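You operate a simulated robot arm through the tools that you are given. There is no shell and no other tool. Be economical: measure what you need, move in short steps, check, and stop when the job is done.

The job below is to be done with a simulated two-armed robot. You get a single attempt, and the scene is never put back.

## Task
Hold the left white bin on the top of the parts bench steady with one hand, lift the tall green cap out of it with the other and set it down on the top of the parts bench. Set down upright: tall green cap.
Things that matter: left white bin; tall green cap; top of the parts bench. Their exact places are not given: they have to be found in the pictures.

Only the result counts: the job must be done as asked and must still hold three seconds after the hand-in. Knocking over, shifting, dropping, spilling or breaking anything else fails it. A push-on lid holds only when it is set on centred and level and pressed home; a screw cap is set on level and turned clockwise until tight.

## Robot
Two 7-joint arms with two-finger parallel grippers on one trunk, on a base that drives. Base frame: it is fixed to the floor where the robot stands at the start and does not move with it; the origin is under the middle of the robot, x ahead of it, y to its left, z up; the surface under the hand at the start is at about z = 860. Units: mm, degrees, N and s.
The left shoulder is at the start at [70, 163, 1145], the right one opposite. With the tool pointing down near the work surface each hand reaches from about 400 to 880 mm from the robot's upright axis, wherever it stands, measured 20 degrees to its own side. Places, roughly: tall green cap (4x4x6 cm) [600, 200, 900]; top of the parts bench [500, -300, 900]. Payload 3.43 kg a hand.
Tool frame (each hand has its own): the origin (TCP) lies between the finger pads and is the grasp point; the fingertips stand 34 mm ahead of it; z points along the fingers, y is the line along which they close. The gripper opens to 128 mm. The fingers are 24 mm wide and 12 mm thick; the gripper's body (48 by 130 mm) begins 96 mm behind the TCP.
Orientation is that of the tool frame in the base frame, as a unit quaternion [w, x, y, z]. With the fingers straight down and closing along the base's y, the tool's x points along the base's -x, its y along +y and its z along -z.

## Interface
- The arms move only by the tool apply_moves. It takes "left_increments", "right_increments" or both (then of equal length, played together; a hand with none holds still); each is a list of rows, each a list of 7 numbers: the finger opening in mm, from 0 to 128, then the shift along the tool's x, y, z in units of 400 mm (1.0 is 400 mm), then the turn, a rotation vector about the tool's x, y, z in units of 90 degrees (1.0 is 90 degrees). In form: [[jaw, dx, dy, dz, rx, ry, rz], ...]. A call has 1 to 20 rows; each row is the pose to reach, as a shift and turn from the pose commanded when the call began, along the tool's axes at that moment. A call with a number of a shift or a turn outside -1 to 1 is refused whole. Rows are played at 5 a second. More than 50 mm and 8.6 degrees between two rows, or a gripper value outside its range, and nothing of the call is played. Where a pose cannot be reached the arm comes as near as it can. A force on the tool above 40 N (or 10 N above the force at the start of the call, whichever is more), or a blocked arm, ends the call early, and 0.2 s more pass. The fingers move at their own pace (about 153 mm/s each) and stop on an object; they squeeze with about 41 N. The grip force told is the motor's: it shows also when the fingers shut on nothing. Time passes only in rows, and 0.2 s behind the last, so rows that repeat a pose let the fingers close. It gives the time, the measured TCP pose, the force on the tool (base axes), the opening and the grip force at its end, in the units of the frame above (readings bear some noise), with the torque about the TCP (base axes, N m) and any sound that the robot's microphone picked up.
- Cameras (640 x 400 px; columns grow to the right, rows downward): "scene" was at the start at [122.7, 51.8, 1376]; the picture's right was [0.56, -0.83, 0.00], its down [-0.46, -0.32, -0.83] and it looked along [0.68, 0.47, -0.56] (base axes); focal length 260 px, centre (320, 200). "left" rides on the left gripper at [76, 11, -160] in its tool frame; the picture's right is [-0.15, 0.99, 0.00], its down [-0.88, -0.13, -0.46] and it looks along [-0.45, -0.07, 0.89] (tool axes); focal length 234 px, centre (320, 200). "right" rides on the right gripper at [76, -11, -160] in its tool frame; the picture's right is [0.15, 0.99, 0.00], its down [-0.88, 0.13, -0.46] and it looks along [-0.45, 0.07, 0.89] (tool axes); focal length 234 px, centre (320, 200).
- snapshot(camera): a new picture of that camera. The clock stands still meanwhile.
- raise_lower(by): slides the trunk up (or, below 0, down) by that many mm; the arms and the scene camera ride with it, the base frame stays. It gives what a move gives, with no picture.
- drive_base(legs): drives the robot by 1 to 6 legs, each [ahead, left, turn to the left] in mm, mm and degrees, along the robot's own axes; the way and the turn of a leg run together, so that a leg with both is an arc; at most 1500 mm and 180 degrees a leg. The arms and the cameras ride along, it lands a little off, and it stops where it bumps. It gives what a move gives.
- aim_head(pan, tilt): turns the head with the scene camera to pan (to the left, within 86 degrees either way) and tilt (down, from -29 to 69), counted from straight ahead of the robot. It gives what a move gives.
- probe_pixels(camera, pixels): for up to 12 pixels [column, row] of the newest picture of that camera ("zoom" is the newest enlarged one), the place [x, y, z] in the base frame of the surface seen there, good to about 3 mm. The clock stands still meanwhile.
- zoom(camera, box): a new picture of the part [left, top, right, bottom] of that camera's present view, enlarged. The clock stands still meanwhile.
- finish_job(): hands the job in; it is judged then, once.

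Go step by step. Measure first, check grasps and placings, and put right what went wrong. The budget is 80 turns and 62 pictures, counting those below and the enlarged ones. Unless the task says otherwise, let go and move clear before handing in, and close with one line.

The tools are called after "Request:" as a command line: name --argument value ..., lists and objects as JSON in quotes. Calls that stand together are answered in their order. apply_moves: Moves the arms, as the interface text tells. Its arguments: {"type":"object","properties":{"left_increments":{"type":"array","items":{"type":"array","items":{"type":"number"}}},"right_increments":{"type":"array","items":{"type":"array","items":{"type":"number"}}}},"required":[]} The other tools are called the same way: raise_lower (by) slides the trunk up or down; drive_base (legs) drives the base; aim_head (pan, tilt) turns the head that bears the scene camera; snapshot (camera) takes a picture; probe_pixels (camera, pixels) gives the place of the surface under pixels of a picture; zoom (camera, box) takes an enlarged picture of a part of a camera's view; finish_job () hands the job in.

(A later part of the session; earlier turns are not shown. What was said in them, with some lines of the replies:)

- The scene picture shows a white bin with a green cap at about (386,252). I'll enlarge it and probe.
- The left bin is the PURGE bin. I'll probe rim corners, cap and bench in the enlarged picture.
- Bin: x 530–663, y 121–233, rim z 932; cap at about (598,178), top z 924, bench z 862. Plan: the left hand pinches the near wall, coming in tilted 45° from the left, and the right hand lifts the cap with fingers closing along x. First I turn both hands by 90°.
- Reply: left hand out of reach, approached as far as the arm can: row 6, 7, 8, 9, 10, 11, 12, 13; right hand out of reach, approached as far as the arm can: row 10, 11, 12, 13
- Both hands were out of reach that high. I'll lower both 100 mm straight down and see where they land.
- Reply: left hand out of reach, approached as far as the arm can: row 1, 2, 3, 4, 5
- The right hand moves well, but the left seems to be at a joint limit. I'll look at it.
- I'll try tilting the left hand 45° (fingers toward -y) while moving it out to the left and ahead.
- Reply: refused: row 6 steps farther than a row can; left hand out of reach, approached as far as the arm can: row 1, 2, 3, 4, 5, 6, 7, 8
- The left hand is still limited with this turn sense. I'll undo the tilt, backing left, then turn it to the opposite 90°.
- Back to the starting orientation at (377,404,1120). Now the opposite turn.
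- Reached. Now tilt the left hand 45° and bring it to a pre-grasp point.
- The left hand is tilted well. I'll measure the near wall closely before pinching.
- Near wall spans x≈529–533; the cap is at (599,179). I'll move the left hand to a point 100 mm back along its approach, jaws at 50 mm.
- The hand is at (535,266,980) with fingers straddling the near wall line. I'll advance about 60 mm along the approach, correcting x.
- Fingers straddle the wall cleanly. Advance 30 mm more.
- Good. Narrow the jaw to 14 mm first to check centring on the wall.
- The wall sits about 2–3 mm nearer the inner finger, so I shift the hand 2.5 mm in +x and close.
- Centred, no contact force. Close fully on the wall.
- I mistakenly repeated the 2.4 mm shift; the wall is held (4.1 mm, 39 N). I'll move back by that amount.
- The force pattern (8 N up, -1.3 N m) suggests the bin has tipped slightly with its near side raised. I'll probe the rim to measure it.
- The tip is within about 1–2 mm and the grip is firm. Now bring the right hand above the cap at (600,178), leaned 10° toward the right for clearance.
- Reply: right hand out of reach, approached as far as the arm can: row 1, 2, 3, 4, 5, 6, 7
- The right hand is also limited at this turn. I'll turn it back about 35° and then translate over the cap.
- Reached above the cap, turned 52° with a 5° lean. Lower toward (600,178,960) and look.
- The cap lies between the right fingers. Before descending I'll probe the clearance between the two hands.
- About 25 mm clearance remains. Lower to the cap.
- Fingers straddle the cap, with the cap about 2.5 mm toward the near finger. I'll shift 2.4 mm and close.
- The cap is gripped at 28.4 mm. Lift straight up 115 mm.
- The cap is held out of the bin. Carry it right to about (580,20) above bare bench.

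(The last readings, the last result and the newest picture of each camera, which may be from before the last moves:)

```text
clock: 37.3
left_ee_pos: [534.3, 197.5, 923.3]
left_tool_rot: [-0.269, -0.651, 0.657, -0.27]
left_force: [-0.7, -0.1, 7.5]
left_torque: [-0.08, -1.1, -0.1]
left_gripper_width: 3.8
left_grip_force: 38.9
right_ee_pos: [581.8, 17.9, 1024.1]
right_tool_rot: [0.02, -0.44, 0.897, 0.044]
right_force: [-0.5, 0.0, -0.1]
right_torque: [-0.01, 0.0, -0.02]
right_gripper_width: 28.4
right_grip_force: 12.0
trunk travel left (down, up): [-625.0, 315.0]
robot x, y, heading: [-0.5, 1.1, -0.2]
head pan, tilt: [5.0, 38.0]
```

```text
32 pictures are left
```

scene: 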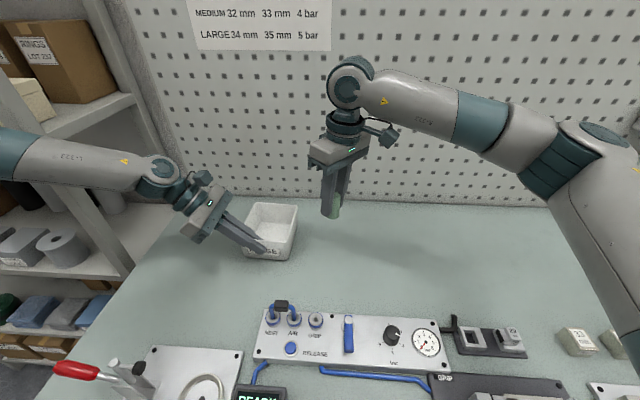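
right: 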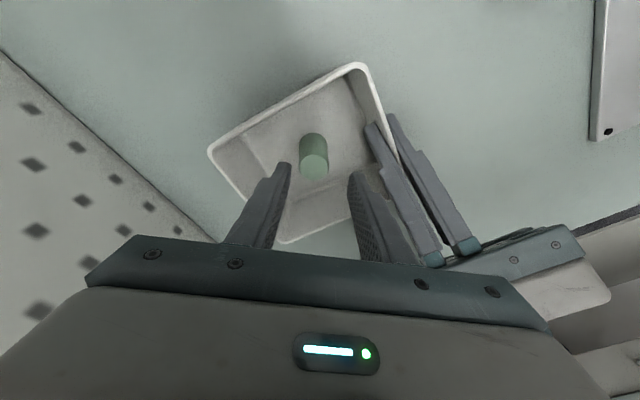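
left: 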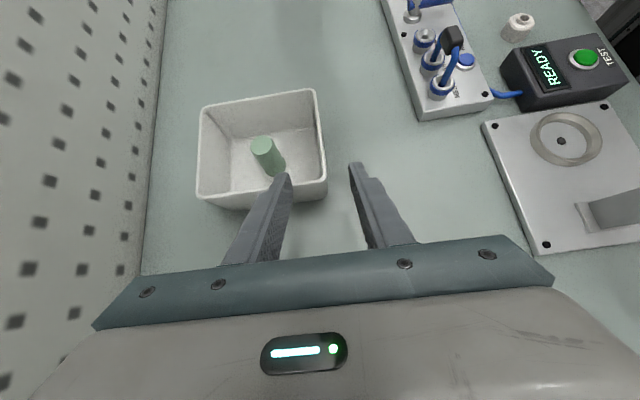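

Enlarge to check that the cap hangs upright.

Request:
zoom --camera "scene" --box '[300, 155, 360, 225]'

Request:
apply_moves --right_increments '[[0, 0.0045, -0.0037, 0.06, 0, 0, 0], [0, 0.009, -0.0073, 0.12, 0, 0, 0], [0, 0.0135, -0.011, 0.18, 0, 0, 0], [0, 0.018, -0.0145, 0.24, 0, 0, 0], [0, 0.0202, -0.0162, 0.27, 0, 0, 0], [0, 0.0202, -0.0162, 0.27, 0, 0, 0], [0, 0.0202, -0.0162, 0.27, 0, 0, 0]]'

Request:
zoom --camera "scene" --box '[290, 195, 370, 265]'

```text
5.71 times, centred on (330, 190) of scene
```

zoom: 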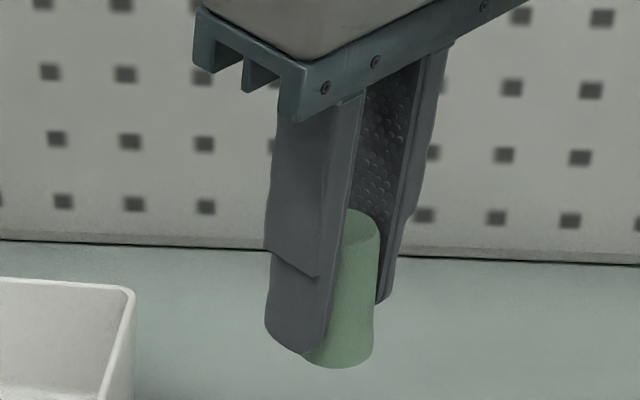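

```text
clock: 38.9
left_ee_pos: [532.7, 197.0, 922.9]
left_tool_rot: [-0.269, -0.651, 0.657, -0.27]
left_force: [-1.0, -0.9, 8.8]
left_torque: [-0.08, -1.11, -0.06]
left_gripper_width: 4.3
left_grip_force: 39.0
right_ee_pos: [581.1, 18.9, 914.8]
right_tool_rot: [0.02, -0.441, 0.896, 0.042]
right_force: [-0.1, 0.4, -0.8]
right_torque: [0.02, 0.01, 0.02]
right_gripper_width: 28.4
right_grip_force: 12.5
trunk travel left (down, up): [-625.0, 315.0]
robot x, y, heading: [1.0, -1.7, 0.3]
head pan, tilt: [5.0, 38.0]
```

```text
5.71 times, centred on (330, 230) of scene
```

zoom: 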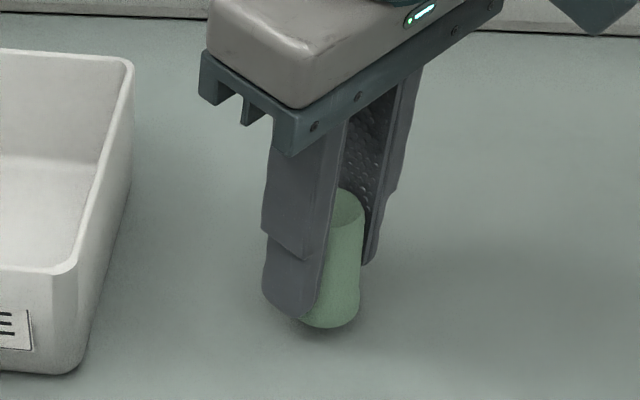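

The cap is a few mm above the bench, about upright. Lower slowly by up to 11 mm; the force stop guards it.

Request:
apply_moves --right_increments '[[0, 0.0004, -0.0003, 0.005, 0, 0, 0], [0, 0.0008, -0.0006, 0.01, 0, 0, 0], [0, 0.001, -0.0009, 0.015, 0, 0, 0], [0, 0.0014, -0.0011, 0.019, 0, 0, 0], [0, 0.0016, -0.0013, 0.022, 0, 0, 0], [0, 0.0016, -0.0013, 0.022, 0, 0, 0]]'

```text
clock: 40.3
left_ee_pos: [533.9, 196.2, 922.3]
left_tool_rot: [-0.269, -0.651, 0.657, -0.27]
left_force: [-0.1, 0.1, 8.0]
left_torque: [-0.06, -1.11, -0.07]
left_gripper_width: 4.4
left_grip_force: 39.0
right_ee_pos: [580.9, 18.7, 905.5]
right_tool_rot: [0.019, -0.44, 0.897, 0.043]
right_force: [0.1, 0.3, 0.4]
right_torque: [0.01, 0.01, -0.01]
right_gripper_width: 28.1
right_grip_force: 11.8
trunk travel left (down, up): [-625.0, 315.0]
robot x, y, heading: [2.4, -3.8, 0.1]
head pan, tilt: [5.0, 38.0]
```

No contact yet. Step down by 1 mm increments.

Request:
apply_moves --right_increments '[[0, 0.0002, -0.0002, 0.0025, 0, 0, 0], [0, 0.0004, -0.0003, 0.005, 0, 0, 0], [0, 0.0004, -0.0003, 0.005, 0, 0, 0]]'

Request:
zoom --camera "scene" --box '[300, 205, 360, 255]'

```text
clock: 41.1
left_ee_pos: [533.7, 196.8, 922.5]
left_tool_rot: [-0.269, -0.65, 0.657, -0.269]
left_force: [2.1, -1.8, 7.2]
left_torque: [-0.07, -1.08, -0.17]
left_gripper_width: 4.6
left_grip_force: 38.6
right_ee_pos: [580.2, 19.5, 905.2]
right_tool_rot: [0.021, -0.44, 0.897, 0.043]
right_force: [0.5, 0.1, 5.5]
right_torque: [-0.07, -0.1, 0.03]
right_gripper_width: 28.2
right_grip_force: 12.1
trunk travel left (down, up): [-625.0, 315.0]
robot x, y, heading: [1.9, -2.2, 0.0]
head pan, tilt: [5.0, 38.0]
```

```text
8.00 times, centred on (330, 230) of scene
```

zoom: 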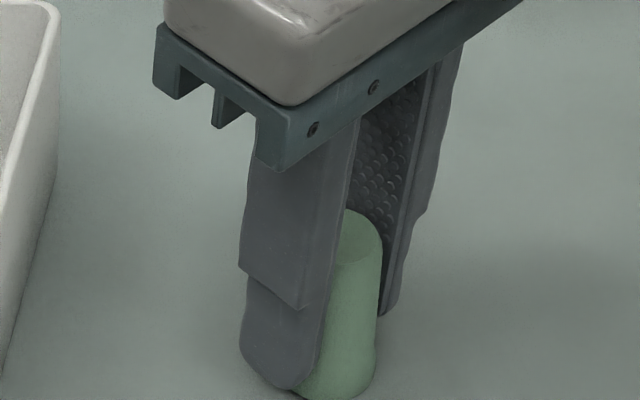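

Contact at 5.5 N. Open gently to 50 mm.

Request:
apply_moves --right_increments '[[28, 0, 0, 0, 0, 0, 0], [31, 0, 0, 0, 0, 0, 0], [38, 0, 0, 0, 0, 0, 0], [50, 0, 0, 0, 0, 0, 0], [50, 0, 0, 0, 0, 0, 0]]'

Request:
zoom --camera "right" --box '[200, 50, 440, 250]'

```text
clock: 42.3
left_ee_pos: [533.6, 196.6, 923.0]
left_tool_rot: [-0.269, -0.651, 0.657, -0.27]
left_force: [0.7, -0.9, 7.6]
left_torque: [-0.03, -1.19, -0.04]
left_gripper_width: 4.1
left_grip_force: 38.1
right_ee_pos: [580.4, 17.9, 902.7]
right_tool_rot: [0.02, -0.441, 0.896, 0.043]
right_force: [0.2, -0.5, 0.0]
right_torque: [0.02, -0.02, 0.01]
right_gripper_width: 49.9
right_grip_force: 0.0
trunk travel left (down, up): [-625.0, 315.0]
robot x, y, heading: [-1.7, 1.5, -0.0]
head pan, tilt: [5.0, 38.0]
```

```text
2.00 times, centred on (320, 150) of right
```

zoom: 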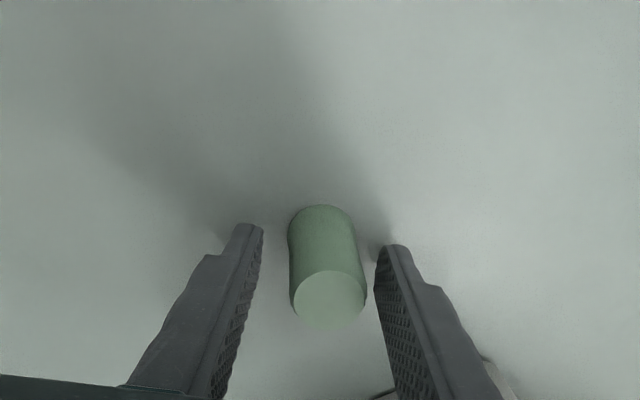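

The cap stands upright and free. Raise the right hand straight up.

Request:
apply_moves --right_increments '[[56, 0, 0.005, 0, 0, 0, 0], [56, -0.0018, 0.0065, -0.025, 0, 0, 0], [56, -0.006, 0.01, -0.08, 0, 0, 0], [56, -0.0126, 0.015, -0.17, 0, 0, 0], [56, -0.02, 0.021, -0.27, 0, 0, 0], [56, -0.026, 0.026, -0.35, 0, 0, 0], [56, -0.026, 0.026, -0.35, 0, 0, 0]]'

Request:
zoom --camera "scene" --box '[220, 150, 380, 290]'

```text
clock: 43.9
left_ee_pos: [534.9, 196.8, 923.2]
left_tool_rot: [-0.27, -0.65, 0.657, -0.27]
left_force: [0.6, -0.7, 8.1]
left_torque: [-0.04, -1.14, -0.08]
left_gripper_width: 4.3
left_grip_force: 38.6
right_ee_pos: [579.2, 18.8, 1046.2]
right_tool_rot: [0.02, -0.44, 0.897, 0.043]
right_force: [0.0, 0.3, 0.7]
right_torque: [-0.02, 0.01, 0.02]
right_gripper_width: 56.2
right_grip_force: 0.1
trunk travel left (down, up): [-625.0, 315.0]
robot x, y, heading: [-1.0, 3.2, -0.2]
head pan, tilt: [5.0, 38.0]
```

```text
2.86 times, centred on (300, 220) of scene
```

zoom: 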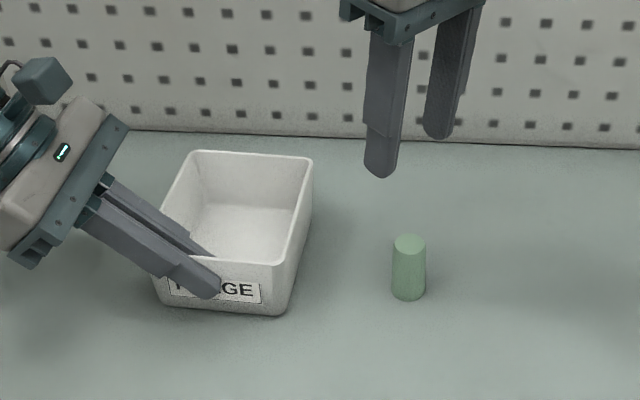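

The cap stands upright at zoom (408,268). Now open the left hand gently.

Request:
apply_moves --left_increments '[[5, 0, 0, 0, 0, 0, 0], [8, 0, 0, 0, 0, 0, 0], [14, 0, 0, 0, 0, 0, 0], [24, 0, 0, 0, 0, 0, 0], [36, 0, 0, 0, 0, 0, 0], [36, 0, 0, 0, 0, 0, 0]]'

Request:
zoom --camera "left" --box '[180, 70, 420, 270]'

```text
clock: 45.3
left_ee_pos: [534.4, 195.3, 924.1]
left_tool_rot: [-0.269, -0.651, 0.656, -0.27]
left_force: [-0.5, -0.4, 0.1]
left_torque: [-0.02, 0.0, -0.01]
left_gripper_width: 36.0
left_grip_force: 0.1
right_ee_pos: [581.6, 19.1, 1045.3]
right_tool_rot: [0.021, -0.441, 0.896, 0.043]
right_force: [-1.0, 0.5, 0.4]
right_torque: [0.01, 0.01, 0.02]
right_gripper_width: 56.4
right_grip_force: 0.1
trunk travel left (down, up): [-625.0, 315.0]
robot x, y, heading: [-4.1, -4.7, -0.1]
head pan, tilt: [5.0, 38.0]
```

```text
2.00 times, centred on (300, 170) of left
```

zoom: 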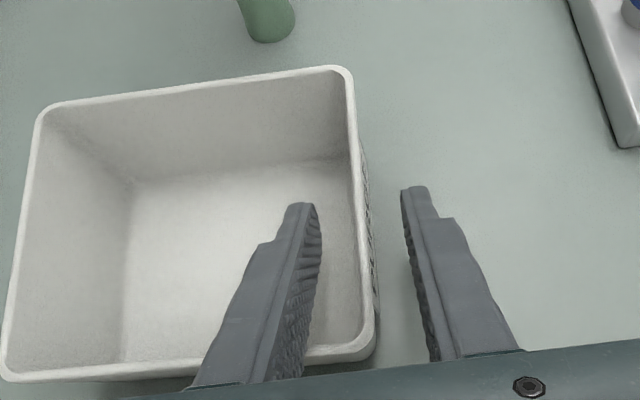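

Fingers are clear of the wall. Retract the left hand 120 mm back along its approach.

Request:
apply_moves --left_increments '[[36, 0, 0, -0.04, 0, 0, 0], [36, 0, 0, -0.1, 0, 0, 0], [36, 0, 0, -0.17, 0, 0, 0], [36, 0, 0, -0.24, 0, 0, 0], [36, 0, 0, -0.3, 0, 0, 0], [36, 0, 0, -0.3, 0, 0, 0]]'

Request:
snapshot --camera "scene"

Request:
zoom --camera "scene" --box '[220, 150, 380, 290]'

Request:
probe_pixels --camera "zoom" --pixels '[[408, 243], [310, 160], [198, 153], [158, 256], [284, 262]]'

```text
clock: 46.7
left_ee_pos: [535.6, 281.9, 1007.2]
left_tool_rot: [-0.269, -0.651, 0.657, -0.269]
left_force: [0.1, -0.3, -0.3]
left_torque: [-0.01, 0.0, 0.0]
left_gripper_width: 35.7
left_grip_force: 0.2
right_ee_pos: [580.6, 19.2, 1045.1]
right_tool_rot: [0.02, -0.441, 0.896, 0.043]
right_force: [0.4, -0.3, 0.5]
right_torque: [-0.04, 0.0, 0.0]
right_gripper_width: 56.1
right_grip_force: 0.0
trunk travel left (down, up): [-625.0, 315.0]
robot x, y, heading: [2.3, -3.0, 0.0]
head pan, tilt: [5.0, 38.0]
```

```text
25 pictures are left
```

scene: 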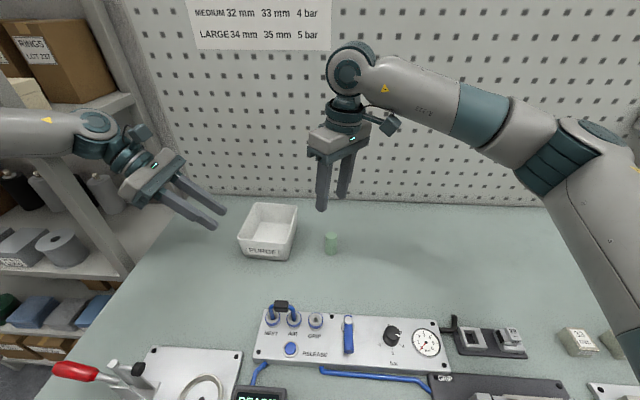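

```text
2.86 times, centred on (300, 220) of scene
```

zoom: 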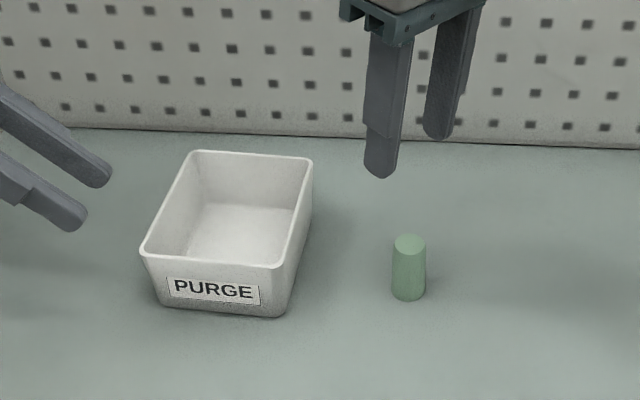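

```text
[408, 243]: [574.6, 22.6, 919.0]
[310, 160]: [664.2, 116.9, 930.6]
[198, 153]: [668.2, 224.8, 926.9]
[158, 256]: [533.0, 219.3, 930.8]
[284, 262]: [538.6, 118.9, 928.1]
```

The bin sits flat within a few millimetres of its first place. The cap stands upright on the bench, and both hands are clear, so I'm handing in.

Request:
finish_job

```text
The job is handed in.
```

I held the left white (PURGE) bin with the left hand, lifted the tall green cap out with the right, and set it upright on the bench top; the job is handed in, but I got no verdict back.
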